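You operate a simulated robot arm through the tools that you are given. There is no shell and no other tool. Be economical: measure what you need, move in short steps, check, and stop when the job is done.

Carry out the task below with a simulated two-armed robot. There is one attempt and no reset: what you move stays moved.

## Task
Pick up the orange strainer with one hand, pass it to the other hand and put it on the lower shelf of the reel table. Set down upright: orange strainer.

The check looks at the end state, three seconds after you hand in, the way a careful person would. Anything else that was tipped, shoved, dropped, spilled or broken makes it a failure.

## Robot
Two 7-joint arms with two-finger parallel grippers on one trunk, on a base that drives. Base frame: it is fixed to the floor where the robot stands at the start and does not move with it; the origin is under the middle of the robot, x ahead of it, y to its left, z up; the surface under the hand at the start is at about z = 0.88. Lengths are in m, angles in degrees, forces in N, time in s.
The left shoulder is at the start at [0.11, 0.169, 1.492], the right one opposite. With the tool pointing down near the work surface each hand reaches from about 0.42 to 0.74 m from the robot's upright axis, wherever it stands, measured 20 degrees to its own side. Places, roughly: lower shelf of the reel table [0.8, 0.6, 0.4]. Payload 1.57 kg a hand.
Tool frame (each hand has its own): the origin (TCP) lies between the finger pads and is the grasp point; the fingertips stand 0.03 m ahead of it; z points along the fingers, y is the line along which they close. The gripper opens to 0.08 m. The fingers are 0.017 m wide and 0.012 m thick; the gripper's body (0.04 by 0.082 m) begins 0.08 m behind the TCP.
Orientation is told as [roll, pitch, yaw] about the base's x, y, z axes, in that order, counted from this pose: with the fingers straight down and closing along the base's y, the tool's x points along the base's -x, its y along +y and its z along -z.

## Interface
- The arms move only by the tool step_arm. It takes "left_steps", "right_steps" or both (then of equal length, played together; a hand with none holds still); each is a list of rows, each a list of 3 entries, a list of its own where there are three numbers: the shift along the base's x, y, z in m, then the turn, a rotation vector about the base's x, y, z in degrees, then the opening, from 0 (shut) to 1 (fully open). In form: [[[tx, ty, tz], [wx, wy, wz], fingers], ...]. A call has 1 to 20 rows; each row is the pose to reach, as a shift and turn from the pose commanded when the call began. Rows are played at 5 a second. More than 0.05 m and 8.6 degrees between two rows, or a gripper value outside its range, and nothing of the call is played. A pose out of reach is approached as far as the arm can. The call stops where the force on the tool passes 40 N (or 10 N more than at its start, if that is more) or the arm is blocked; 0.2 s more then pass. The fingers move at their own pace (about 0.072 m/s each) and stop on an object; they squeeze with about 27 N. The grip force told is the motor's: it shows also when the fingers shut on nothing. Time passes only in rows, and 0.2 s behind the last, so rows that repeat a pose let the fingers close. The reply holds the time, the measured pose of the TCP, the force on the tool along the base axes, the opening and the grip force, in the units named above and with some noise, with the torque about the TCP (base axes, N m) and any sound that the robot's microphone picked up.
- Cameras (640 x 400 px; columns grow to the right, rows downward): "scene" is now at [0.1575, 0.0166, 1.6754]; the picture's right is [0.22, -0.98, 0.00], its down [-0.73, -0.16, -0.66] and it looks along [0.65, 0.14, -0.75] (base axes); focal length 254 px, centre (320, 200). "left" rides on the left gripper at [0.072, 0.007, -0.122] in its tool frame; the picture's right is [-0.09, 1.00, 0.00], its down [-0.84, -0.08, -0.54] and it looks along [-0.54, -0.05, 0.84] (tool axes); focal length 238 px, centre (320, 200). "right" rides on the right gripper at [0.072, -0.007, -0.122] in its tool frame; the picture's right is [0.09, 1.00, 0.00], its down [-0.84, 0.08, -0.54] and it looks along [-0.54, 0.05, 0.84] (tool axes); focal length 238 px, centre (320, 200).
- camera(camera): a new picture of that camera. It takes no simulated time.
- lift_body(by): slides the trunk up (or, below 0, down) by that many m; the arms and the scene camera ride with it, the base frame stays. It gives what a move gives, with no picture.
- drive_base(legs): drives the robot by 1 to 6 legs, each [ahead, left, turn to the left] in m, m and degrees, along the robot's own axes; the way and the turn of a leg run together, so that a leg with both is an arc; at most 1.5 m and 180 degrees a leg. The arms and the cameras ride along, it lands a little off, and it stops where it bumps. It gives what a move gives.
- head_to(pan, tilt): turns the head with the scene camera to pan (to the left, within 86 degrees either way) and tilt (down, from -29 to 69), counted from straight ahead of the robot. It gives what a move gives.
- point_at(camera, pixels): for up to 12 pixels [column, row] of the newest picture of that camera ("zoom" is the newest enlarged one), the place [x, y, z] in the base frame of the surface seen there, good to about 0.002 m. It takes no simulated time.
- close_up(camera, box): a new picture of the part [left, top, right, bottom] of that camera's present view, enlarged. It takes no simulated time.
- close_job(): hands the job in; it is judged then, once.

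Keep the steps short. Do not move on a guess: measure, check each grasp and each placing, and mend mistakes. In all there are 80 turns and 58 pictures (those below and enlarged ones count). Leave the grippers open and the arms clear of the work at the hand-in unless told otherwise, and finish with a single line.

The tools are called after ">>>" as a command line: name --argument value ..., lists and objects as JSON in quotes. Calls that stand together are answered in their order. step_arm: Moves the arms, as the interface text tells. Its arguments: {"type":"object","properties":{"left_steps":{"type":"array","items":{"type":"array"}},"right_steps":{"type":"array","items":{"type":"array"}}},"required":[]} The other tools are called the same way: lift_body (by) slides the trunk up or down; drive_base (legs) drives the base; head_to (pan, tilt) turns the head that bears the scene camera; camera (camera) takes a picture; point_at (camera, pixels) gives the place of the surface under pixels of a picture; close_up (camera, box) takes an enlarged picture of a part of a camera's view; close_job () hands the job in.

At the start:

```text
t: 0.0
left_position: [0.6199, 0.3491, 1.2331]
left_orientation: [0.1, -0.1, 0.0]
left_ft_force: [-0.2, 0.5, -0.4]
left_moment: [-0.02, 0.01, 0.0]
left_grip_width: 0.0798
left_grip_force: 0.1
right_position: [0.6828, -0.1998, 1.1585]
right_orientation: [-0.1, 0.0, -0.1]
right_ft_force: [0.0, 0.2, -0.3]
right_moment: [-0.04, 0.01, 0.0]
right_grip_width: 0.0803
right_grip_force: 0.1
trunk travel left (down, up): [-0.806, 0.084]
robot x, y, heading: [-0.0004, 0.0038, -0.2]
head pan, tilt: [12.5, 48.4]
```

scene: 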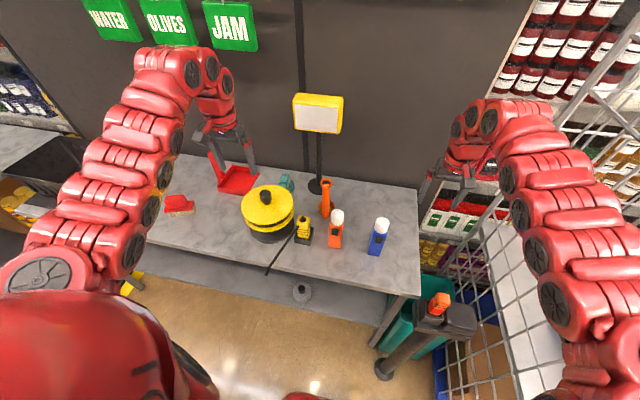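
right: 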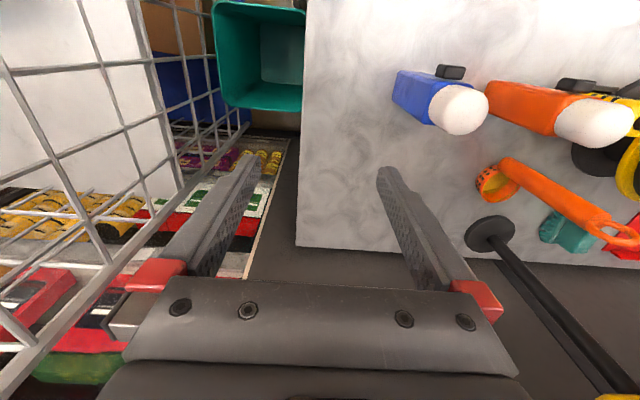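
left: 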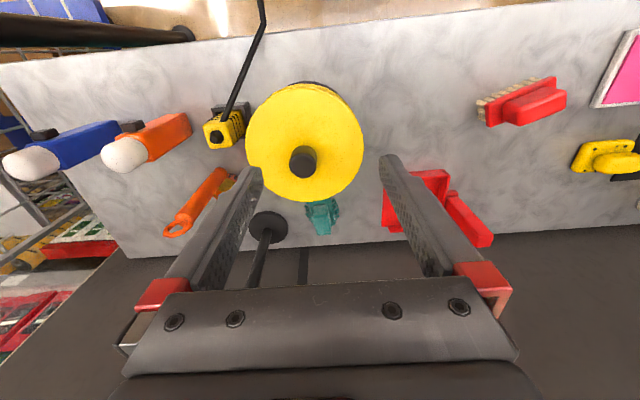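

The orange tool near scene pixel (325,198), with a small cup at its foot and a tall handle, may be the strainer. I'll enlarge it and the shelf area.

>>> close_up --camera "scene" --box '[240, 150, 400, 250]'

>>> close_up --camera "right" --box '[440, 120, 640, 245]'

>>> close_up --camera "scene" --box '[100, 160, 420, 360]'

```text
4.00 times, centred on (320, 200) of scene
```

zoom: 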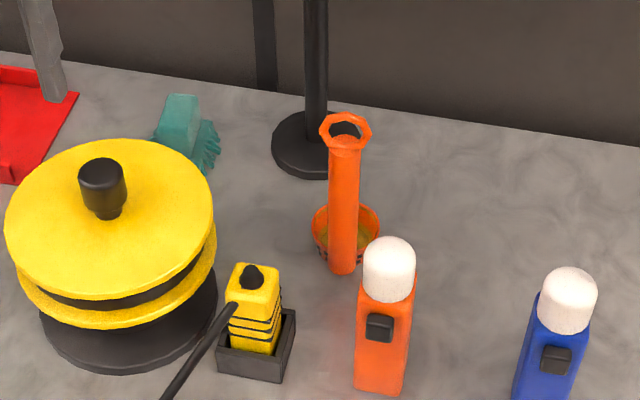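

```text
3.20 times, centred on (540, 182) of right
```

zoom: 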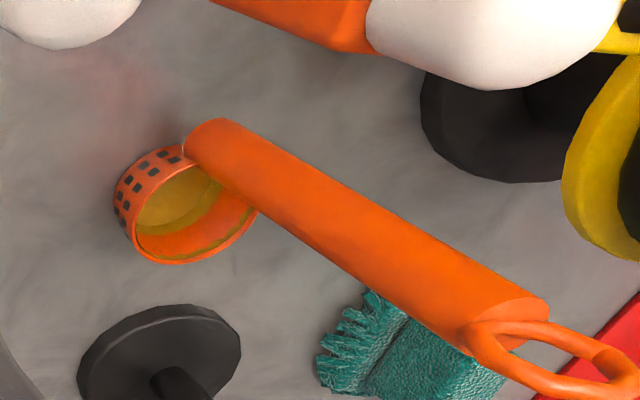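

```text
2.00 times, centred on (260, 260) of scene
```

zoom: 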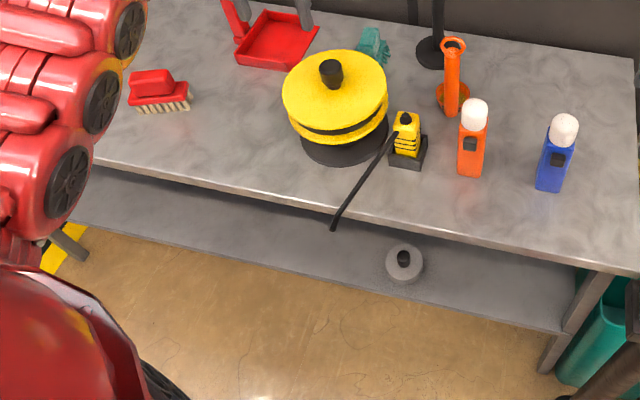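

The strainer has a cup with a tall handle. I'll measure its points, and the table and shelf edges.

>>> point_at --camera "zoom" --pixels '[[150, 172], [600, 270], [330, 225], [80, 210], [560, 325], [350, 250], [200, 215], [404, 250], [405, 280], [300, 260], [590, 60], [250, 235]]'

>>> close_up --camera "scene" --box '[290, 170, 370, 220]'

```text
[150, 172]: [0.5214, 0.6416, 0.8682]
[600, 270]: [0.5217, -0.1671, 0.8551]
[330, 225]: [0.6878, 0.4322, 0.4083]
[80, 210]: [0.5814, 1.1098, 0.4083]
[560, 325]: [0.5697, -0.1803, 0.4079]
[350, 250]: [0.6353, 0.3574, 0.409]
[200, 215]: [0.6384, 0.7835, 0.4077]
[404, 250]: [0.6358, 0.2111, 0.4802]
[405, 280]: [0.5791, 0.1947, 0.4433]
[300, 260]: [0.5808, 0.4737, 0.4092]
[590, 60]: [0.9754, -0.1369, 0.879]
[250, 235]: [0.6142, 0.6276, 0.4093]
```

```text
8.00 times, centred on (330, 195) of scene
```

zoom: 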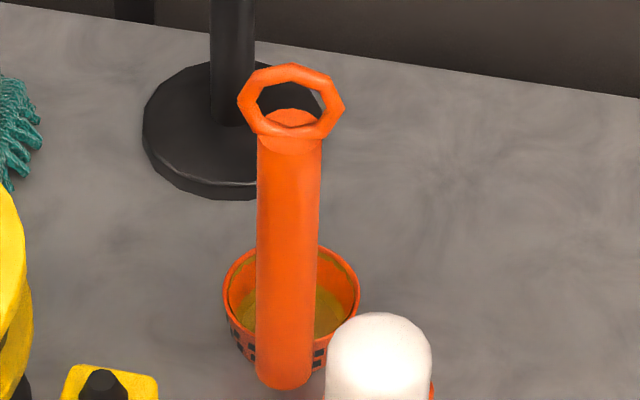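

Table top is at z≈0.88 (front edge x≈0.52) and the shelf at z≈0.409 (front edge x≈0.56). Now the strainer's own points.

>>> point_at --camera "zoom" --pixels '[[290, 72], [243, 100], [340, 100], [290, 150], [288, 200], [287, 260], [283, 370], [288, 340], [330, 310], [235, 270], [355, 290], [320, 250]]'

>>> point_at --camera "right" --pixels '[[482, 185], [490, 195], [510, 165], [540, 185], [570, 205], [600, 215], [632, 238], [625, 225], [505, 190], [508, 162]]'

```text
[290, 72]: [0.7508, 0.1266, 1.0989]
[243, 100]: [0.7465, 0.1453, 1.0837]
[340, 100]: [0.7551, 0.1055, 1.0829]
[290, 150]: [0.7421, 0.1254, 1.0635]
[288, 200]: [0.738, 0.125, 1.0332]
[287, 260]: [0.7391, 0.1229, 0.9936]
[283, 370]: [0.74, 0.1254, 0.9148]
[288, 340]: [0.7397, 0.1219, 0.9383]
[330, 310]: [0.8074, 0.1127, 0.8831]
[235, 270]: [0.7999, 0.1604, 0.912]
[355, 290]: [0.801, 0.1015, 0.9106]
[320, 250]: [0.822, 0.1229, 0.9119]
```

```text
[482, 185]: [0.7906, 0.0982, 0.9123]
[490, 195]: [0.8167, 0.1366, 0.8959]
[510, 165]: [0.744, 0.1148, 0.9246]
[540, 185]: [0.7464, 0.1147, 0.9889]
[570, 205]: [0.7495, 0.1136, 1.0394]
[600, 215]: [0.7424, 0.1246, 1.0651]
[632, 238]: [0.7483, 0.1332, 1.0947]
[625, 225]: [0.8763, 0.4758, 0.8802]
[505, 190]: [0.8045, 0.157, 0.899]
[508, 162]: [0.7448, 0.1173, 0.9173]
```

The handle is vertical with its centre at about (0.751, 0.125). It runs z 0.905–1.065, is about 0.025 thick, and has a ring on top up to z 1.10 that is wide in y and thin in x. So the right hand should grasp from above, closing along x, and the left hand will take it from the front lower down. I need to drive left a bit, so I'll look at the floor and surroundings first.

>>> head_to --pan 60 --tilt 50

>>> camera --camera "scene"

>>> head_to --pan 0 --tilt 65

>>> camera --camera "scene"

```text
t: 1.1
left_position: [0.6189, 0.3494, 1.2326]
left_orientation: [0.0, 0.0, 0.0]
left_ft_force: [-0.1, -0.6, 0.5]
left_moment: [-0.01, 0.01, -0.03]
left_grip_width: 0.0801
left_grip_force: 0.0
right_position: [0.6823, -0.2009, 1.1592]
right_orientation: [0.0, -0.1, -0.1]
right_ft_force: [0.0, -0.5, 0.3]
right_moment: [0.01, 0.0, -0.03]
right_grip_width: 0.0801
right_grip_force: 0.1
trunk travel left (down, up): [-0.806, 0.084]
robot x, y, heading: [-0.0025, 0.0004, 0.0]
head pan, tilt: [60.0, 50.0]
```

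```text
50 pictures are left
```

scene: 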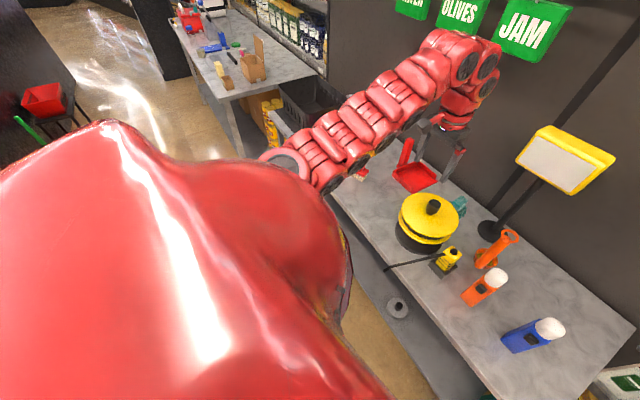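

```text
t: 2.5
left_position: [0.6194, 0.3502, 1.234]
left_orientation: [0.0, -0.1, 0.0]
left_ft_force: [0.0, -0.7, -0.8]
left_moment: [0.02, 0.03, -0.01]
left_grip_width: 0.0799
left_grip_force: 0.1
right_position: [0.683, -0.2002, 1.1588]
right_orientation: [0.1, 0.0, -0.2]
right_ft_force: [-0.1, -0.6, -0.3]
right_moment: [-0.01, -0.01, -0.04]
right_grip_width: 0.0798
right_grip_force: 0.1
trunk travel left (down, up): [-0.806, 0.084]
robot x, y, heading: [-0.0032, -0.0028, -0.1]
head pan, tilt: [0.0, 65.0]
```

```text
49 pictures are left
```

scene: 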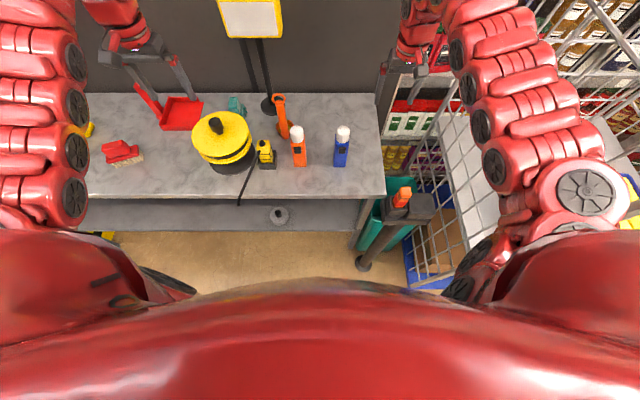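

The floor at the front and left looks open. I'll measure the sign, antenna, shelf back and bin.

>>> point_at --camera "scene" --pixels '[[252, 30], [252, 8], [239, 200], [402, 195], [430, 205], [385, 207], [205, 285], [370, 205], [200, 95], [60, 235], [447, 270], [150, 215]]'

```text
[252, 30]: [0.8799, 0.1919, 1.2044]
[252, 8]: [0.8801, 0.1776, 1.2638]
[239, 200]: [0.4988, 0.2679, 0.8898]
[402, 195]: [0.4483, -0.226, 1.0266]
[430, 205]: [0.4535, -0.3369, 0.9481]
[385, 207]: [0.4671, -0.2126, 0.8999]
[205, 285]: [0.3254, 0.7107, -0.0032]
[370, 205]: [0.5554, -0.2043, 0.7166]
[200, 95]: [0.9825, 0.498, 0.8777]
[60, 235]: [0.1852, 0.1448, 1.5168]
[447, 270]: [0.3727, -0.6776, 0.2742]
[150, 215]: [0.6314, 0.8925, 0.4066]
```

Sign sits at x≈0.88 and a black stand at (0.45,-0.3). First I raise the right hand a little and turn it 90° so the fingers close along x.

>>> step_arm --right_steps '[[[0, 0, 0.01], [0, 0, 8.5], 1], [[0, 0, 0.02], [0, 0, 17], 1], [[0, 0, 0.03], [0, 0, 25.5], 1], [[0, 0, 0.04], [0, 0, 34], 1], [[0, 0, 0.04], [0, 0, 42.5], 1], [[0, 0, 0.04], [0, 0, 51], 1], [[0, 0, 0.04], [0, 0, 59.5], 1], [[0, 0, 0.04], [0, 0, 68], 1], [[0, 0, 0.04], [0, 0, 76.5], 1], [[0, 0, 0.04], [0, 0, 85], 1], [[0, 0, 0.04], [0, 0, 90], 1], [[0, 0, 0.04], [0, 0, 90], 1]]'

>>> drive_base --legs '[[0, 0.32, 0]]'

```text
t: 5.0
left_position: [0.6196, 0.351, 1.232]
left_orientation: [0.0, 0.0, -0.1]
left_ft_force: [-0.5, 0.0, -0.3]
left_moment: [-0.03, 0.01, 0.0]
left_grip_width: 0.08
left_grip_force: 0.1
right_position: [0.683, -0.2006, 1.1994]
right_orientation: [0.1, 0.0, 90.0]
right_ft_force: [-0.3, -0.4, 1.0]
right_moment: [0.02, -0.02, 0.0]
right_grip_width: 0.08
right_grip_force: 0.0
trunk travel left (down, up): [-0.806, 0.084]
robot x, y, heading: [-0.0046, 0.001, 0.0]
head pan, tilt: [0.0, 65.0]
```

```text
t: 7.2
left_position: [0.623, 0.6657, 1.2325]
left_orientation: [0.1, 0.0, -0.3]
left_ft_force: [-0.6, -0.4, 0.3]
left_moment: [0.02, -0.03, -0.02]
left_grip_width: 0.08
left_grip_force: 0.0
right_position: [0.6821, 0.1155, 1.2005]
right_orientation: [0.1, -0.1, 89.5]
right_ft_force: [0.5, -0.1, -0.1]
right_moment: [0.01, -0.03, -0.01]
right_grip_width: 0.0802
right_grip_force: 0.0
trunk travel left (down, up): [-0.806, 0.084]
robot x, y, heading: [0.0032, 0.321, -0.4]
head pan, tilt: [0.0, 65.0]
```

Both worked. I'll re-measure the strainer from the new viewpoint before I approach.

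>>> head_to --pan -15 --tilt 50

>>> camera --camera "right"

>>> camera --camera "scene"

```text
t: 8.0
left_position: [0.6229, 0.668, 1.2315]
left_orientation: [0.0, 0.1, -0.5]
left_ft_force: [-0.3, 0.1, -0.3]
left_moment: [0.02, 0.0, -0.01]
left_grip_width: 0.0801
left_grip_force: 0.1
right_position: [0.6814, 0.1171, 1.1992]
right_orientation: [-0.1, 0.0, 89.5]
right_ft_force: [0.5, 0.1, 0.1]
right_moment: [-0.02, 0.0, -0.04]
right_grip_width: 0.0799
right_grip_force: 0.0
trunk travel left (down, up): [-0.806, 0.084]
robot x, y, heading: [0.0029, 0.322, -0.5]
head pan, tilt: [-15.0, 50.0]
```

```text
48 pictures are left
```

right: 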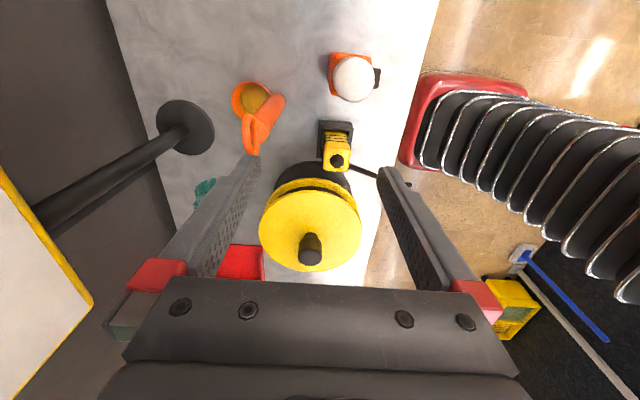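

```text
47 pictures are left
```

scene: 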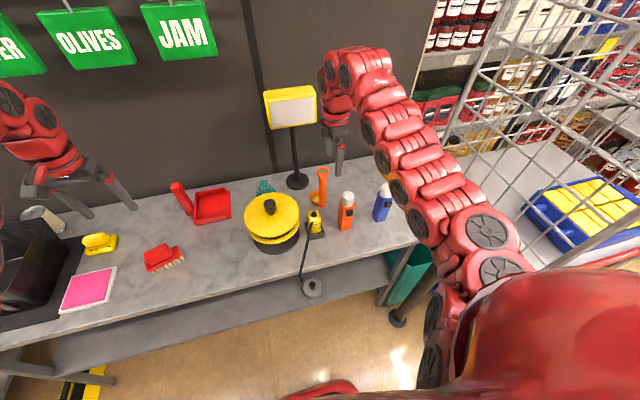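

I'll measure the ring, handle and sign corners from these pictures.

>>> point_at --camera "scene" --pixels '[[322, 171], [322, 190], [321, 202], [270, 128], [314, 120], [265, 95], [314, 90]]'

>>> point_at --camera "right" --pixels '[[252, 150], [271, 125], [268, 105], [88, 300], [245, 120], [5, 175]]'

```text
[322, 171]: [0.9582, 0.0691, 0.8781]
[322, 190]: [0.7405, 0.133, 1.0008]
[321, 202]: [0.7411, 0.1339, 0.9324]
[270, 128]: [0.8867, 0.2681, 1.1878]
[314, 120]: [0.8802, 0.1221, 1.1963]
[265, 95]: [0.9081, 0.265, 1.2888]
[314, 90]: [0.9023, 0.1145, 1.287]
```

```text
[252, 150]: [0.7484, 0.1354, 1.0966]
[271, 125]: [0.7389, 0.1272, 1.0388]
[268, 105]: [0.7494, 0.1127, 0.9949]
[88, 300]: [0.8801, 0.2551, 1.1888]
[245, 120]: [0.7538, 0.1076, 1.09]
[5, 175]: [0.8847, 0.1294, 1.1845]
```

Handle centre is about (0.752, 0.124). The sign face at x 0.88 leaves room. I move the hand above the handle, still high.

>>> step_arm --right_steps '[[[0.02, 0.003, 0], [0, 0, 0], 1], [[0.04, 0.007, 0], [0, 0, 0], 1], [[0.06, 0.007, 0], [0, 0, 0], 1], [[0.071, 0.007, 0], [0, 0, 0.5], 1], [[0.071, 0.007, 0], [0, 0, 0.5], 1]]'

>>> camera --camera "right"

>>> close_up --camera "scene" --box '[240, 60, 400, 240]'

```text
t: 9.2
left_position: [0.6235, 0.6685, 1.2322]
left_orientation: [0.0, 0.0, -0.4]
left_ft_force: [0.8, 0.2, -0.2]
left_moment: [0.0, 0.04, 0.02]
left_grip_width: 0.0801
left_grip_force: 0.0
right_position: [0.7211, 0.1247, 1.1984]
right_orientation: [0.0, 0.0, 90.0]
right_ft_force: [0.6, 0.5, -0.1]
right_moment: [0.0, -0.02, 0.0]
right_grip_width: 0.0798
right_grip_force: 0.1
right hand out of reach, approached as far as the arm can: row 3, 4, 5
trunk travel left (down, up): [-0.806, 0.084]
robot x, y, heading: [0.0006, 0.3193, -0.5]
head pan, tilt: [-15.0, 50.0]
```

```text
46 pictures are left
```

right: 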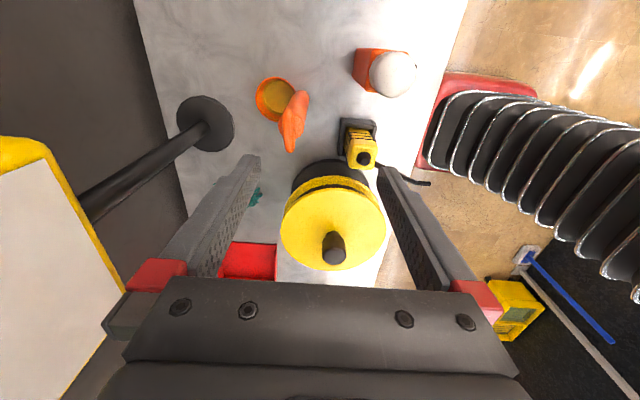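

```text
2.22 times, centred on (320, 150) of scene
```

zoom: 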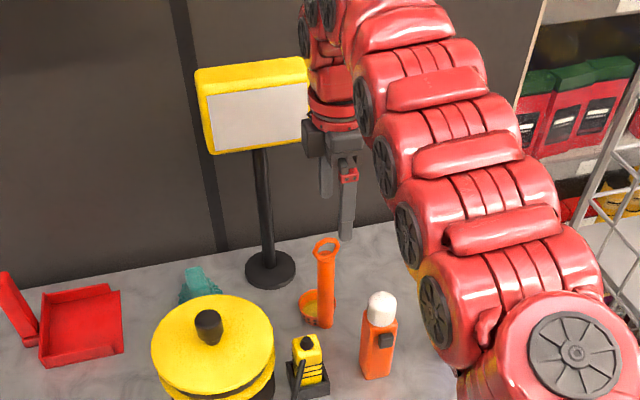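

The arm stops at x 0.721. I'll draw it back 0.05, then drive the base 0.08 ahead.

>>> step_arm --right_steps '[[[-0.04, 0, 0], [0, 0, 0], 1], [[-0.08, 0, 0], [0, 0, 0], 1], [[-0.08, 0, 0], [0, 0, 0], 1]]'

>>> drive_base --legs '[[0.08, 0, 0.5]]'

```text
t: 10.0
left_position: [0.6244, 0.669, 1.2316]
left_orientation: [-0.1, 0.1, -0.4]
left_ft_force: [0.1, 0.1, -0.2]
left_moment: [-0.01, 0.03, 0.03]
left_grip_width: 0.0802
left_grip_force: 0.0
right_position: [0.6412, 0.1264, 1.1988]
right_orientation: [0.1, -0.1, 90.1]
right_ft_force: [0.6, -1.0, -0.6]
right_moment: [-0.01, -0.02, -0.01]
right_grip_width: 0.0802
right_grip_force: 0.0
trunk travel left (down, up): [-0.806, 0.084]
robot x, y, heading: [0.0003, 0.3239, -0.7]
head pan, tilt: [-15.0, 50.0]
```

```text
t: 11.0
left_position: [0.6982, 0.6726, 1.2342]
left_orientation: [0.1, -0.1, 0.1]
left_ft_force: [-0.1, -0.1, 0.7]
left_moment: [-0.01, -0.02, -0.01]
left_grip_width: 0.0799
left_grip_force: 0.0
right_position: [0.7188, 0.128, 1.1978]
right_orientation: [-0.1, 0.0, 90.4]
right_ft_force: [0.8, -0.3, 0.0]
right_moment: [-0.01, 0.0, 0.0]
right_grip_width: 0.0803
right_grip_force: 0.1
trunk travel left (down, up): [-0.806, 0.084]
robot x, y, heading: [0.0829, 0.3185, 0.1]
head pan, tilt: [-15.0, 50.0]
```

Now shift +0.033 in x and -0.004 in y, to sit above the handle.

>>> step_arm --right_steps '[[[0.02, -0.004, 0], [0, 0, 0], 1], [[0.033, -0.004, 0], [0, 0, 0], 1], [[0.033, -0.004, 0], [0, 0, 0], 1]]'

>>> camera --camera "right"

```text
t: 11.8
left_position: [0.7003, 0.6716, 1.2319]
left_orientation: [0.0, 0.1, 0.0]
left_ft_force: [0.7, 0.5, -0.1]
left_moment: [0.0, 0.0, 0.0]
left_grip_width: 0.08
left_grip_force: 0.0
right_position: [0.754, 0.1254, 1.1969]
right_orientation: [0.1, 0.0, 90.6]
right_ft_force: [-0.7, 1.1, 0.0]
right_moment: [0.01, 0.01, 0.02]
right_grip_width: 0.0803
right_grip_force: 0.0
trunk travel left (down, up): [-0.806, 0.084]
robot x, y, heading: [0.0791, 0.3181, 0.0]
head pan, tilt: [-15.0, 50.0]
```

```text
44 pictures are left
```

right: 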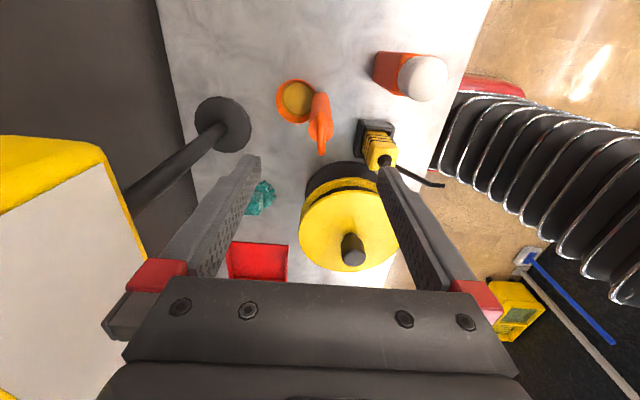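

The handle lines up near column 321. I measure it once more.

>>> point_at --camera "right" --pixels '[[321, 152], [313, 118], [332, 125], [321, 125], [319, 100], [316, 145], [325, 145]]'

```text
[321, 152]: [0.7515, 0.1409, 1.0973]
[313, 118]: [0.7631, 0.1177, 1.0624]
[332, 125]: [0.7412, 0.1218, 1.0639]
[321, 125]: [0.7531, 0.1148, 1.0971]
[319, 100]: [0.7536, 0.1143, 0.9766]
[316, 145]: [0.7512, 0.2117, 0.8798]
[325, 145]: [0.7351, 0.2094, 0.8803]
```

Aligned within 2 mm. I descend to TCP z≈1.04, with fingertips at 1.01.

>>> step_arm --right_steps '[[[-0.001, 0.001, -0.03], [0, 0, 0], 1], [[-0.002, 0.001, -0.06], [0, 0, 0], 1], [[-0.002, 0.001, -0.09], [0, 0, 0], 1], [[-0.002, 0.001, -0.12], [0, 0, 0], 1], [[-0.002, 0.001, -0.14], [0, 0, 0], 1], [[-0.002, 0.001, -0.157], [0, 0, 0], 1], [[-0.002, 0.001, -0.157], [0, 0, 0], 1]]'

>>> camera --camera "right"

>>> close_up --camera "scene" --box '[240, 100, 400, 240]'

```text
t: 13.4
left_position: [0.6988, 0.6716, 1.2324]
left_orientation: [0.0, 0.0, 0.1]
left_ft_force: [-0.4, 0.0, -0.3]
left_moment: [-0.01, 0.0, 0.01]
left_grip_width: 0.08
left_grip_force: 0.1
right_position: [0.7527, 0.1285, 1.0412]
right_orientation: [0.1, 0.0, 90.5]
right_ft_force: [0.9, -0.1, 0.1]
right_moment: [0.01, -0.03, 0.01]
right_grip_width: 0.08
right_grip_force: 0.1
trunk travel left (down, up): [-0.806, 0.084]
robot x, y, heading: [0.082, 0.3227, 0.2]
head pan, tilt: [-15.0, 50.0]
```

```text
43 pictures are left
```

right: 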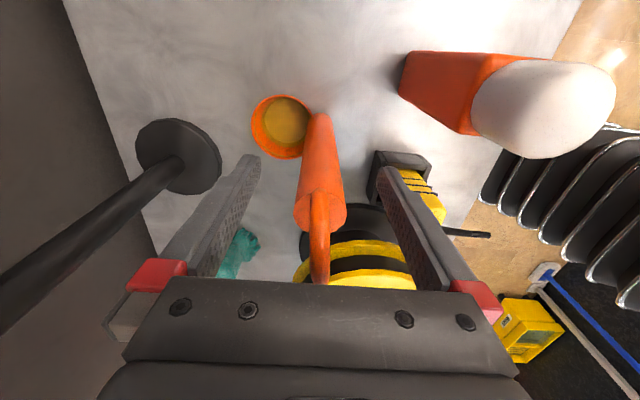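

```text
2.86 times, centred on (320, 170) of scene
```

zoom: 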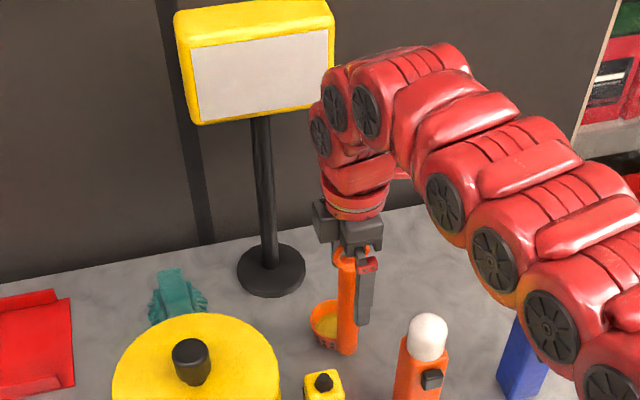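

The handle is between the fingers. Closing now.

>>> step_arm --right_steps '[[[0, 0, 0], [0, 0, 0], 0.5], [[0, 0, 0], [0, 0, 0], 0], [[0, 0, 0], [0, 0, 0], 0], [[0, 0, 0], [0, 0, 0], 0], [[0, 0, 0], [0, 0, 0], 0]]'

>>> camera --camera "right"

```text
t: 14.6
left_position: [0.6996, 0.6714, 1.2331]
left_orientation: [0.1, 0.0, 0.1]
left_ft_force: [0.1, 0.5, -0.3]
left_moment: [-0.02, 0.0, 0.01]
left_grip_width: 0.08
left_grip_force: 0.1
right_position: [0.7527, 0.1268, 1.0413]
right_orientation: [0.0, 0.0, 90.5]
right_ft_force: [0.3, -0.5, 0.4]
right_moment: [-0.01, -0.01, 0.01]
right_grip_width: 0.0273
right_grip_force: 27.5
trunk travel left (down, up): [-0.806, 0.084]
robot x, y, heading: [0.0814, 0.3183, 0.3]
head pan, tilt: [-15.0, 50.0]
```

```text
41 pictures are left
```

right: 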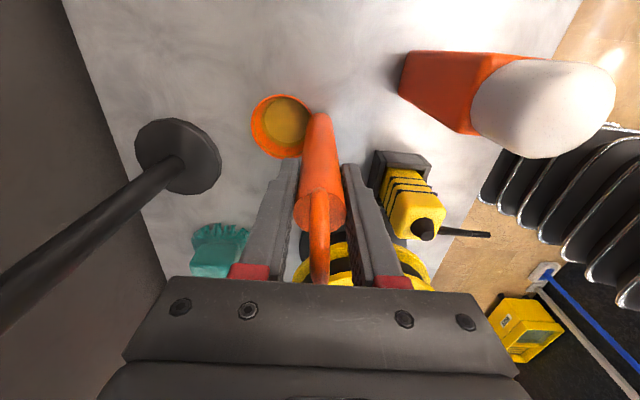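

Gripped at 27 mm with 27 N. Lifting straight up 0.17.

>>> step_arm --right_steps '[[[0, 0, 0.01], [0, 0, 0], 0], [[0, 0, 0.04], [0, 0, 0], 0], [[0, 0, 0.07], [0, 0, 0], 0], [[0, 0, 0.1], [0, 0, 0], 0], [[0, 0, 0.13], [0, 0, 0], 0], [[0, 0, 0.16], [0, 0, 0], 0], [[0, 0, 0.17], [0, 0, 0], 0], [[0, 0, 0.17], [0, 0, 0], 0]]'

>>> camera --camera "scene"

```text
t: 16.4
left_position: [0.6992, 0.6713, 1.2333]
left_orientation: [0.0, -0.1, 0.1]
left_ft_force: [-0.1, 0.4, -0.2]
left_moment: [-0.02, 0.01, -0.03]
left_grip_width: 0.0797
left_grip_force: 0.1
right_position: [0.7538, 0.1254, 1.2125]
right_orientation: [-0.1, 0.0, 90.4]
right_ft_force: [0.5, -0.3, -1.6]
right_moment: [0.0, 0.02, 0.01]
right_grip_width: 0.0272
right_grip_force: 27.2
trunk travel left (down, up): [-0.806, 0.084]
robot x, y, heading: [0.0823, 0.3225, -0.0]
head pan, tilt: [-15.0, 50.0]
```

```text
40 pictures are left
```

scene: 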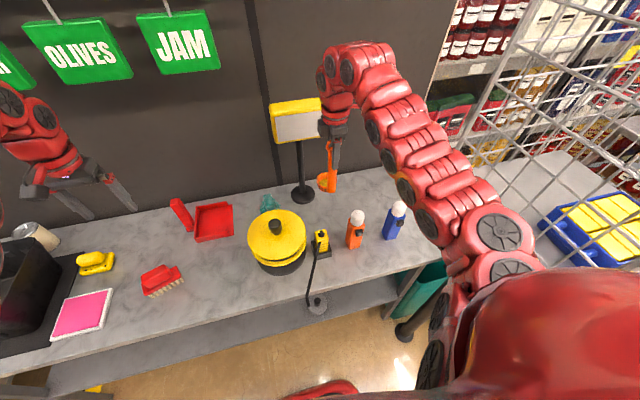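

The strainer hangs clear and upright. I back the robot off 0.3 into floor it has mostly already covered, and check the left camera for what lies behind.

>>> drive_base --legs '[[-0.15, 0, 0], [-0.15, 0, 0]]'

>>> head_to --pan 0 --tilt 50

>>> camera --camera "scene"

```text
t: 18.8
left_position: [0.3997, 0.6722, 1.2312]
left_orientation: [0.0, 0.1, 0.0]
left_ft_force: [0.8, -0.5, -0.1]
left_moment: [-0.02, 0.05, 0.03]
left_grip_width: 0.0798
left_grip_force: 0.0
right_position: [0.4536, 0.1265, 1.2093]
right_orientation: [0.1, 0.0, 90.5]
right_ft_force: [0.7, -0.1, -1.7]
right_moment: [-0.02, 0.07, -0.01]
right_grip_width: 0.0271
right_grip_force: 27.5
trunk travel left (down, up): [-0.806, 0.084]
robot x, y, heading: [-0.2187, 0.319, 0.2]
head pan, tilt: [-15.0, 50.0]
```

```text
t: 19.5
left_position: [0.3963, 0.6734, 1.2327]
left_orientation: [0.1, -0.1, 0.1]
left_ft_force: [1.2, 0.2, -0.5]
left_moment: [-0.01, 0.02, 0.02]
left_grip_width: 0.0799
left_grip_force: 0.0
right_position: [0.4513, 0.1252, 1.2115]
right_orientation: [0.0, 0.0, 90.7]
right_ft_force: [-0.1, 0.2, -0.5]
right_moment: [0.0, 0.03, 0.02]
right_grip_width: 0.0272
right_grip_force: 26.5
trunk travel left (down, up): [-0.806, 0.084]
robot x, y, heading: [-0.2187, 0.3184, 0.2]
head pan, tilt: [0.0, 50.0]
```

```text
39 pictures are left
```

scene: 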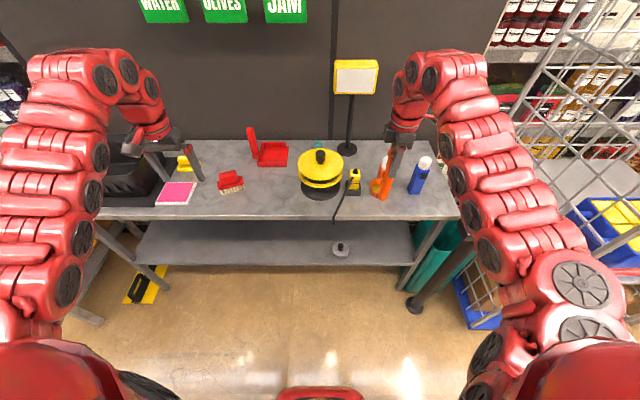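

The shelf is visible and nearly empty, with a grey item at pixel (341,248). For the hand-over, the right hand brings the strainer to the robot's middle. The left hand tilts so its fingers point forward and 30° down.

>>> step_arm --right_steps '[[[-0.01, 0.025, -0.005], [0, 0, 0], 0], [[-0.01, 0.05, -0.01], [0, 0, 0], 0], [[-0.02, 0.075, -0.015], [0, 0, 0], 0], [[-0.03, 0.1, -0.02], [0, 0, 0], 0], [[-0.04, 0.125, -0.025], [0, 0, 0], 0], [[-0.05, 0.15, -0.03], [0, 0, 0], 0], [[-0.05, 0.175, -0.035], [0, 0, 0], 0], [[-0.05, 0.19, -0.04], [0, 0, 0], 0], [[-0.05, 0.19, -0.04], [0, 0, 0], 0]]' --left_steps '[[[-0.02, 0, 0], [0, -8, 0], 1], [[-0.04, 0, 0], [0, -16, 0], 1], [[-0.06, 0, 0], [0, -24, 0], 1], [[-0.08, 0, 0], [0, -32, 0], 1], [[-0.1, 0, 0], [0, -40, 0], 1], [[-0.1, 0, 0], [0, -48, 0], 1], [[-0.1, 0, 0], [0, -56, 0], 1], [[-0.1, 0, 0], [0, -60, 0], 1], [[-0.1, 0, 0], [0, -60, 0], 1]]'

>>> camera --camera "scene"

>>> camera --camera "left"

```text
t: 21.5
left_position: [0.3679, 0.7049, 1.2266]
left_orientation: [-0.4, -60.1, 0.9]
left_ft_force: [-0.4, -1.2, 1.1]
left_moment: [0.01, -0.02, 0.05]
left_grip_width: 0.0801
left_grip_force: 0.0
left hand out of reach, approached as far as the arm can: row 1, 2, 3, 4, 5, 6, 7, 8, 9
right_position: [0.3969, 0.3154, 1.1734]
right_orientation: [-0.2, 0.0, 90.8]
right_ft_force: [-1.0, 0.1, -1.3]
right_moment: [0.05, -0.02, 0.01]
right_grip_width: 0.0272
right_grip_force: 27.2
trunk travel left (down, up): [-0.806, 0.084]
robot x, y, heading: [-0.2254, 0.3229, 0.2]
head pan, tilt: [0.0, 50.0]
```

```text
38 pictures are left
```

scene: 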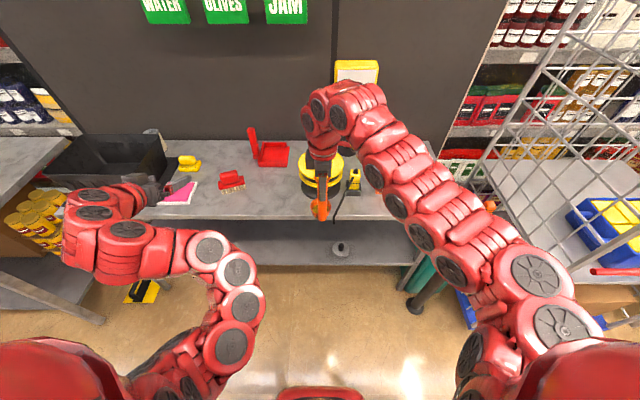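

```text
37 pictures are left
```

left: 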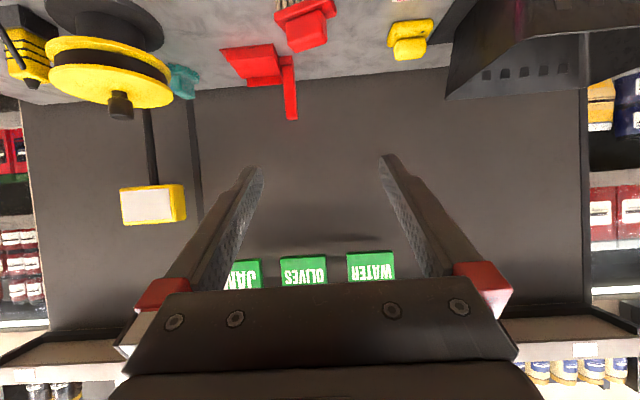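

The left arm is too folded there. I'll yaw the left hand 45° to the right so it comes from the left and the wrist stays further out, then look.

>>> step_arm --left_steps '[[[0, -0.01, -0.01], [0, 0, -8], 1], [[0, -0.02, -0.02], [0, 0, -16], 1], [[0, -0.04, -0.03], [0, 0, -24], 1], [[0, -0.06, -0.04], [0, 0, -32], 1], [[0, -0.08, -0.05], [0, 0, -40], 1], [[0, -0.1, -0.05], [0, 0, -45], 1], [[0, -0.1, -0.05], [0, 0, -45], 1]]'

>>> camera --camera "scene"

>>> camera --camera "left"

```text
t: 23.1
left_position: [0.4204, 0.6314, 1.1691]
left_orientation: [-0.3, -59.9, -44.9]
left_ft_force: [0.3, 0.0, 0.3]
left_moment: [0.01, 0.02, -0.02]
left_grip_width: 0.0799
left_grip_force: 0.1
left hand out of reach, approached as far as the arm can: row 1, 2, 3, 4, 5, 6, 7
right_position: [0.4019, 0.3137, 1.1714]
right_orientation: [0.0, -0.1, 90.5]
right_ft_force: [-0.1, -0.6, -1.0]
right_moment: [0.0, 0.04, -0.04]
right_grip_width: 0.0273
right_grip_force: 26.9
trunk travel left (down, up): [-0.806, 0.084]
robot x, y, heading: [-0.2228, 0.3213, 0.3]
head pan, tilt: [0.0, 50.0]
```

```text
36 pictures are left
```

scene: 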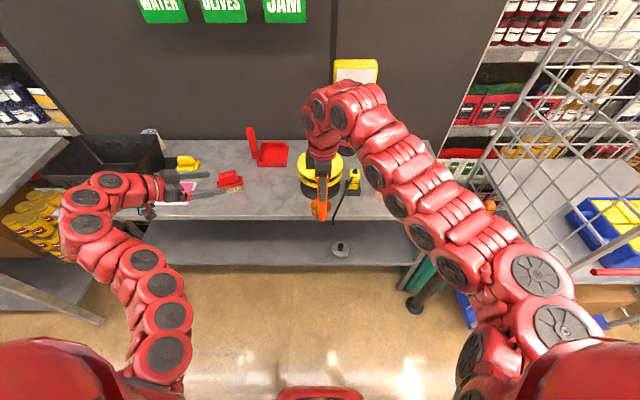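

```text
35 pictures are left
```

left: 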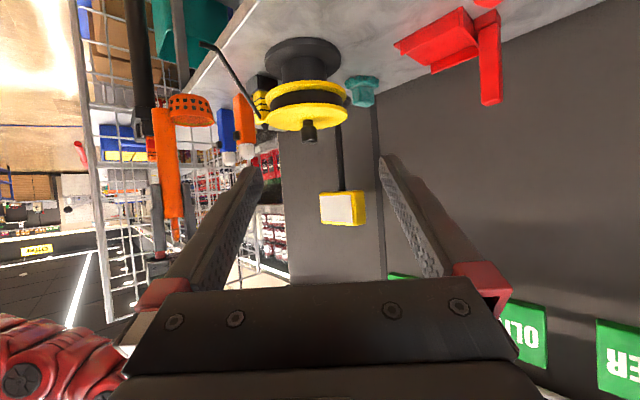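

The arm posture is better now. The left arm still folds too much if high, so I bring the whole exchange about 0.17 lower, in front of the table, with the left hand stopping 0.15 m short of the handle.

>>> step_arm --right_steps '[[[-0.003, 0, -0.025], [0, 0, 0], 0], [[-0.006, 0, -0.05], [0, 0, 0], 0], [[-0.01, 0, -0.075], [0, 0, 0], 0], [[-0.01, 0, -0.1], [0, 0, 0], 0], [[-0.01, 0, -0.125], [0, 0, 0], 0], [[-0.01, 0, -0.15], [0, 0, 0], 0], [[-0.01, 0, -0.17], [0, 0, 0], 0], [[-0.01, 0, -0.17], [0, 0, 0], 0], [[-0.01, 0, -0.17], [0, 0, 0], 0]]' --left_steps '[[[-0.015, -0.028, -0.0215], [0, 0, 0], 1], [[-0.03, -0.056, -0.043], [0, 0, 0], 1], [[-0.045, -0.084, -0.065], [0, 0, 0], 1], [[-0.06, -0.112, -0.086], [0, 0, 0], 1], [[-0.075, -0.14, -0.108], [0, 0, 0], 1], [[-0.09, -0.168, -0.13], [0, 0, 0], 1], [[-0.105, -0.197, -0.15], [0, 0, 0], 1], [[-0.12, -0.225, -0.172], [0, 0, 0], 1], [[-0.12, -0.225, -0.172], [0, 0, 0], 1]]'

>>> camera --camera "scene"

>>> camera --camera "left"

```text
t: 25.1
left_position: [0.3033, 0.4081, 0.9965]
left_orientation: [-0.3, -60.0, -44.7]
left_ft_force: [-0.4, -0.1, -0.6]
left_moment: [-0.05, 0.01, -0.01]
left_grip_width: 0.0799
left_grip_force: 0.1
left hand out of reach, approached as far as the arm can: row 1, 2, 3, 4, 5
right_position: [0.392, 0.3183, 1.0011]
right_orientation: [0.2, 0.1, 90.6]
right_ft_force: [0.5, -0.5, -0.7]
right_moment: [-0.03, 0.04, 0.04]
right_grip_width: 0.0275
right_grip_force: 26.7
right hand out of reach, approached as far as the arm can: row 2, 3
trunk travel left (down, up): [-0.806, 0.084]
robot x, y, heading: [-0.2212, 0.3243, 0.2]
head pan, tilt: [0.0, 50.0]
```

```text
34 pictures are left
```

scene: 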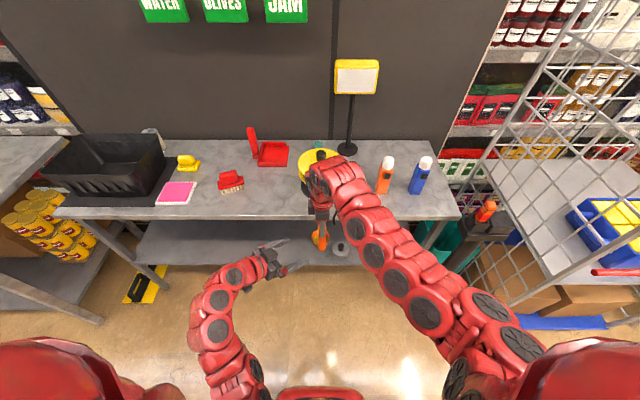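

```text
33 pictures are left
```

left: 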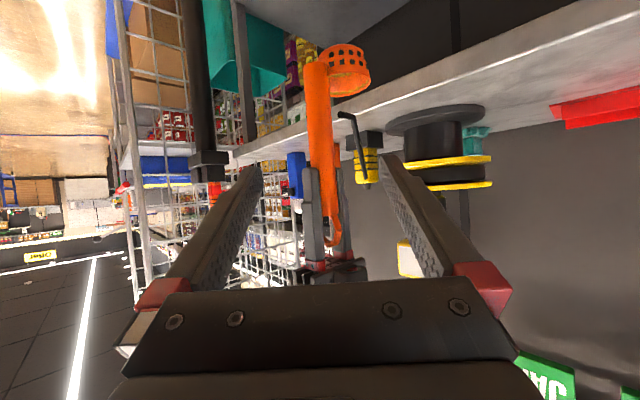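

The handle is centred at column ~320 in the left view (which is upside down). I'll measure it.

>>> point_at --camera "left" --pixels '[[317, 70], [318, 100], [320, 130], [323, 160], [312, 180], [329, 210], [311, 120], [333, 120], [312, 167], [345, 92], [312, 210]]'

```text
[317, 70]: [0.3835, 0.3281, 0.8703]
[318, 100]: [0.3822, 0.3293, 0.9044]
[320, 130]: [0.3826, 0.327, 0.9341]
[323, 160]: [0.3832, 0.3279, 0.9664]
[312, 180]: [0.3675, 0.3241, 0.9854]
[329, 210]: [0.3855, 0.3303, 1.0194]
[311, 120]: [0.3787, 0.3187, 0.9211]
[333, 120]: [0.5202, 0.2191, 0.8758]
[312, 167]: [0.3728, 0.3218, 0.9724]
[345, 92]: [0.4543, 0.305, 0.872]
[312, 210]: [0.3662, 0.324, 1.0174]
```

Handle centre is about (0.392, 0.319), and the right fingertips end at z≈0.97. I move the left hand along its finger direction to (0.392, 0.319, 0.92).

>>> step_arm --left_steps '[[[0.018, -0.018, -0.0155], [0, 0, 0], 1], [[0.036, -0.036, -0.031], [0, 0, 0], 1], [[0.054, -0.054, -0.0465], [0, 0, 0], 1], [[0.072, -0.072, -0.062], [0, 0, 0], 1], [[0.0887, -0.089, -0.0765], [0, 0, 0], 1], [[0.0887, -0.089, -0.0765], [0, 0, 0], 1]]'

>>> camera --camera "left"

```text
t: 26.5
left_position: [0.3941, 0.3197, 0.9198]
left_orientation: [-0.1, -60.0, -44.8]
left_ft_force: [-0.9, -0.4, 0.1]
left_moment: [0.01, 0.01, 0.02]
left_grip_width: 0.0799
left_grip_force: 0.0
right_position: [0.3919, 0.3162, 1.0021]
right_orientation: [0.0, 0.0, 90.6]
right_ft_force: [0.1, -0.6, -0.7]
right_moment: [0.01, 0.02, 0.04]
right_grip_width: 0.0271
right_grip_force: 27.4
trunk travel left (down, up): [-0.806, 0.084]
robot x, y, heading: [-0.2229, 0.3192, 0.1]
head pan, tilt: [0.0, 50.0]
```

```text
32 pictures are left
```

left: 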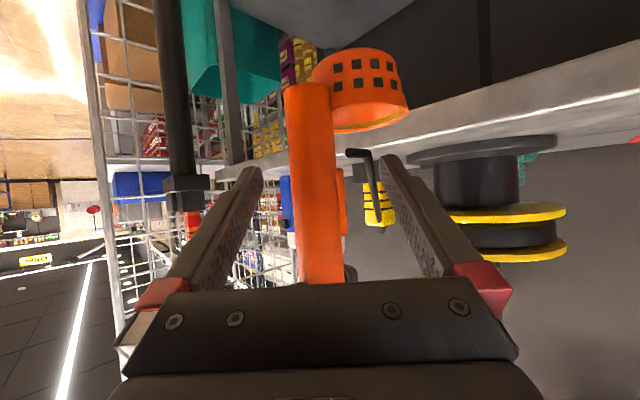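

The handle sits centred between the left fingers. I close the left hand and keep the right one gripping.

>>> step_arm --left_steps '[[[0, 0, 0], [0, 0, 0], 0.5], [[0, 0, 0], [0, 0, 0], 0.3], [[0, 0, 0], [0, 0, 0], 0], [[0, 0, 0], [0, 0, 0], 0], [[0, 0, 0], [0, 0, 0], 0]]'

>>> camera --camera "left"

```text
t: 27.7
left_position: [0.3935, 0.3189, 0.9195]
left_orientation: [-0.5, -60.1, -44.7]
left_ft_force: [-16.1, -12.4, 3.9]
left_moment: [0.15, -0.58, -0.11]
left_grip_width: 0.0275
left_grip_force: 27.0
right_position: [0.3919, 0.3172, 1.0004]
right_orientation: [-0.1, -0.1, 90.6]
right_ft_force: [15.8, 11.5, -4.0]
right_moment: [0.78, -0.69, 0.09]
right_grip_width: 0.0274
right_grip_force: 27.3
trunk travel left (down, up): [-0.806, 0.084]
robot x, y, heading: [-0.2217, 0.3191, 0.1]
head pan, tilt: [0.0, 50.0]
```

```text
31 pictures are left
```

left: 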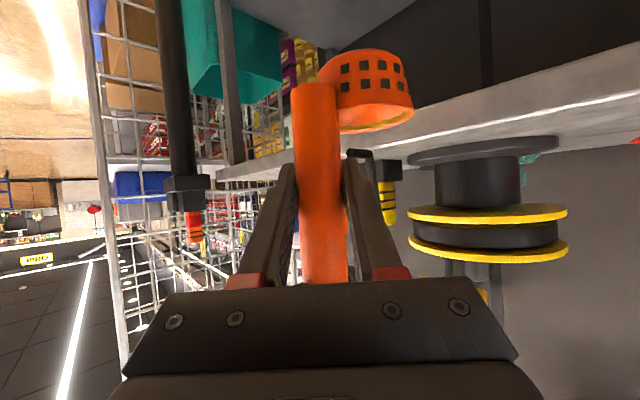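

Both hands hold it, with a 20 N mismatch. I ease the left hand by 2 mm to relieve that, then open the right.

>>> step_arm --left_steps '[[[-0.001, -0.001, 0], [0, 0, 0], 0], [[-0.002, -0.0015, 0], [0, 0, 0], 0], [[-0.002, -0.0015, 0], [0, 0, 0], 0]]'

>>> step_arm --right_steps '[[[0, 0, 0], [0, 0, 0], 0.5], [[0, 0, 0], [0, 0, 0], 1], [[0, 0, 0], [0, 0, 0], 1], [[0, 0, 0], [0, 0, 0], 1]]'

>>> camera --camera "right"

```text
t: 28.5
left_position: [0.3912, 0.3182, 0.9201]
left_orientation: [0.0, -59.9, -44.7]
left_ft_force: [5.7, -8.0, -11.0]
left_moment: [0.51, 0.4, -0.05]
left_grip_width: 0.0273
left_grip_force: 27.1
right_position: [0.3917, 0.3163, 1.0003]
right_orientation: [0.1, 0.0, 90.6]
right_ft_force: [-6.4, 8.4, 11.8]
right_moment: [0.12, 0.11, -0.01]
right_grip_width: 0.0272
right_grip_force: 26.9
trunk travel left (down, up): [-0.806, 0.084]
robot x, y, heading: [-0.2233, 0.3196, 0.4]
head pan, tilt: [0.0, 50.0]
```

```text
t: 29.5
left_position: [0.3906, 0.3173, 0.9205]
left_orientation: [-0.4, -60.0, -44.7]
left_ft_force: [0.2, -0.3, -0.2]
left_moment: [-0.02, 0.02, 0.0]
left_grip_width: 0.0272
left_grip_force: 27.0
right_position: [0.3929, 0.3162, 1.0001]
right_orientation: [0.0, -0.1, 90.7]
right_ft_force: [-0.2, 0.6, -0.4]
right_moment: [-0.03, -0.04, 0.0]
right_grip_width: 0.0799
right_grip_force: 0.0
trunk travel left (down, up): [-0.806, 0.084]
robot x, y, heading: [-0.2204, 0.3185, 0.2]
head pan, tilt: [0.0, 50.0]
```

```text
30 pictures are left
```

right: 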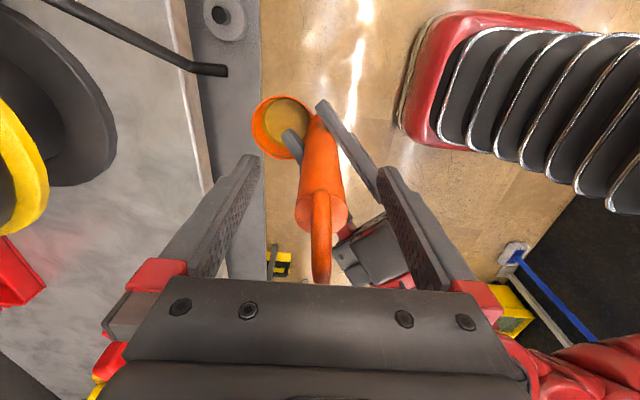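

The left hand holds it alone with 27 N and no residual force. I raise the right hand clear, then move it right and back.

>>> step_arm --right_steps '[[[0, 0, 0.03], [0, 0, 0], 1], [[0, 0, 0.06], [0, 0, 0], 1], [[0, 0, 0.09], [0, 0, 0], 1], [[0, 0, 0.12], [0, 0, 0], 1], [[0, 0, 0.15], [0, 0, 0], 1], [[0, -0.04, 0.16], [0, 0, 0], 1], [[0, -0.08, 0.16], [0, 0, 0], 1], [[-0.02, -0.12, 0.16], [0, 0, 0], 1], [[-0.04, -0.16, 0.16], [0, 0, 0], 1], [[-0.06, -0.2, 0.16], [0, 0, 0], 1], [[-0.08, -0.24, 0.16], [0, 0, 0], 1], [[-0.1, -0.26, 0.16], [0, 0, 0], 1], [[-0.12, -0.28, 0.15], [0, 0, 0], 1], [[-0.12, -0.28, 0.15], [0, 0, 0], 1]]'

>>> camera --camera "scene"

```text
t: 32.5
left_position: [0.3922, 0.3192, 0.9194]
left_orientation: [-0.5, -60.0, -44.6]
left_ft_force: [-0.3, -0.4, -0.5]
left_moment: [-0.04, -0.02, 0.01]
left_grip_width: 0.027
left_grip_force: 26.8
right_position: [0.412, 0.06, 1.1935]
right_orientation: [-1.2, -1.7, 90.4]
right_ft_force: [0.5, -0.4, 0.8]
right_moment: [-0.05, 0.01, -0.03]
right_grip_width: 0.0802
right_grip_force: 0.0
right hand out of reach, approached as far as the arm can: row 3, 4, 5, 6, 7, 8, 9, 10, 11, 12, 13, 14
trunk travel left (down, up): [-0.806, 0.084]
robot x, y, heading: [-0.2203, 0.3226, 0.3]
head pan, tilt: [0.0, 50.0]
```

```text
29 pictures are left
```

scene: 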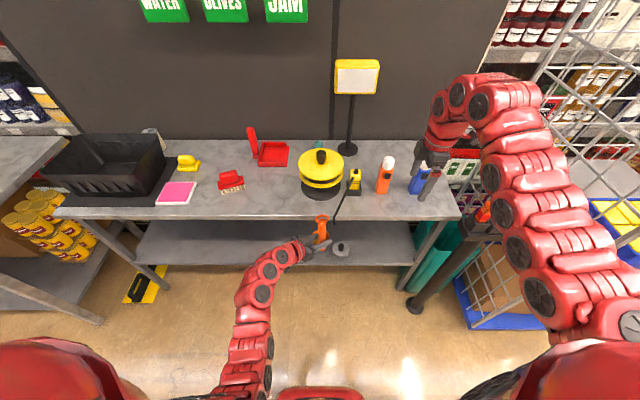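

Before lowering, I check where the right arm links, the stand and the left table are.

>>> point_at --camera "scene" --pixels '[[490, 105], [492, 178], [505, 235], [540, 290], [455, 225], [485, 205], [100, 322], [75, 205], [140, 285], [320, 228], [340, 245], [520, 320]]'

```text
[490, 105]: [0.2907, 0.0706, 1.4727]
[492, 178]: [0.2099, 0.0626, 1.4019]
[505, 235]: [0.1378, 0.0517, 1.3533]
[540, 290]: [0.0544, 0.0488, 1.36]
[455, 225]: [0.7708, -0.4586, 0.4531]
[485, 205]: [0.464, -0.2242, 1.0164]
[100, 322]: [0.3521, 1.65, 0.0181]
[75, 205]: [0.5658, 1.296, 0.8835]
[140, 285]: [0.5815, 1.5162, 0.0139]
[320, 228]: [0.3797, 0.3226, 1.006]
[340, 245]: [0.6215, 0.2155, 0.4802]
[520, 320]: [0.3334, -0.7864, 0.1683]
```

The right arm stays near y≈0.05 and is clear of the stand (y −0.22). I drive 0.2 left for margin, then lower the trunk in two parts.

>>> drive_base --legs '[[-0.03, 0.2, 0]]'

>>> lift_body --by -0.25

>>> camera --camera "scene"

```text
t: 34.1
left_position: [0.3602, 0.5159, 0.9193]
left_orientation: [-0.2, -60.0, -44.6]
left_ft_force: [-0.5, 0.1, 0.3]
left_moment: [-0.03, 0.03, 0.0]
left_grip_width: 0.0273
left_grip_force: 26.9
right_position: [0.3794, 0.2584, 1.1931]
right_orientation: [-1.3, -1.8, 90.3]
right_ft_force: [0.7, -0.5, -0.4]
right_moment: [-0.02, -0.02, -0.02]
right_grip_width: 0.0803
right_grip_force: 0.1
trunk travel left (down, up): [-0.806, 0.084]
robot x, y, heading: [-0.2497, 0.5218, 0.2]
head pan, tilt: [0.0, 50.0]
```

```text
t: 36.7
left_position: [0.3593, 0.5169, 0.6702]
left_orientation: [-0.3, -60.0, -44.6]
left_ft_force: [0.1, 0.0, -0.5]
left_moment: [0.04, 0.01, -0.01]
left_grip_width: 0.0272
left_grip_force: 26.9
right_position: [0.3804, 0.257, 0.9424]
right_orientation: [-1.3, -1.7, 90.3]
right_ft_force: [0.0, -0.2, 0.5]
right_moment: [0.0, -0.02, -0.04]
right_grip_width: 0.0801
right_grip_force: 0.0
trunk travel left (down, up): [-0.556, 0.334]
robot x, y, heading: [-0.2483, 0.5193, 0.1]
head pan, tilt: [0.0, 50.0]
```

```text
28 pictures are left
```

scene: 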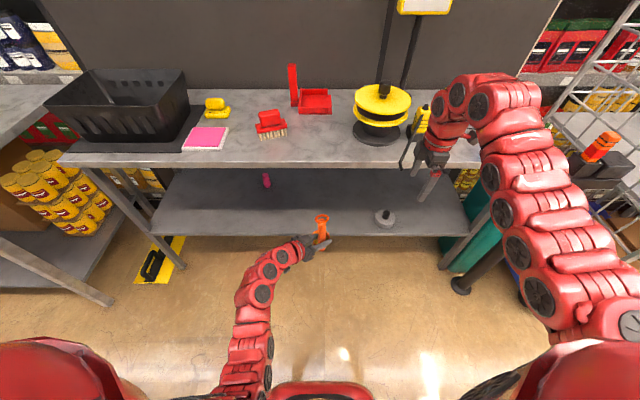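

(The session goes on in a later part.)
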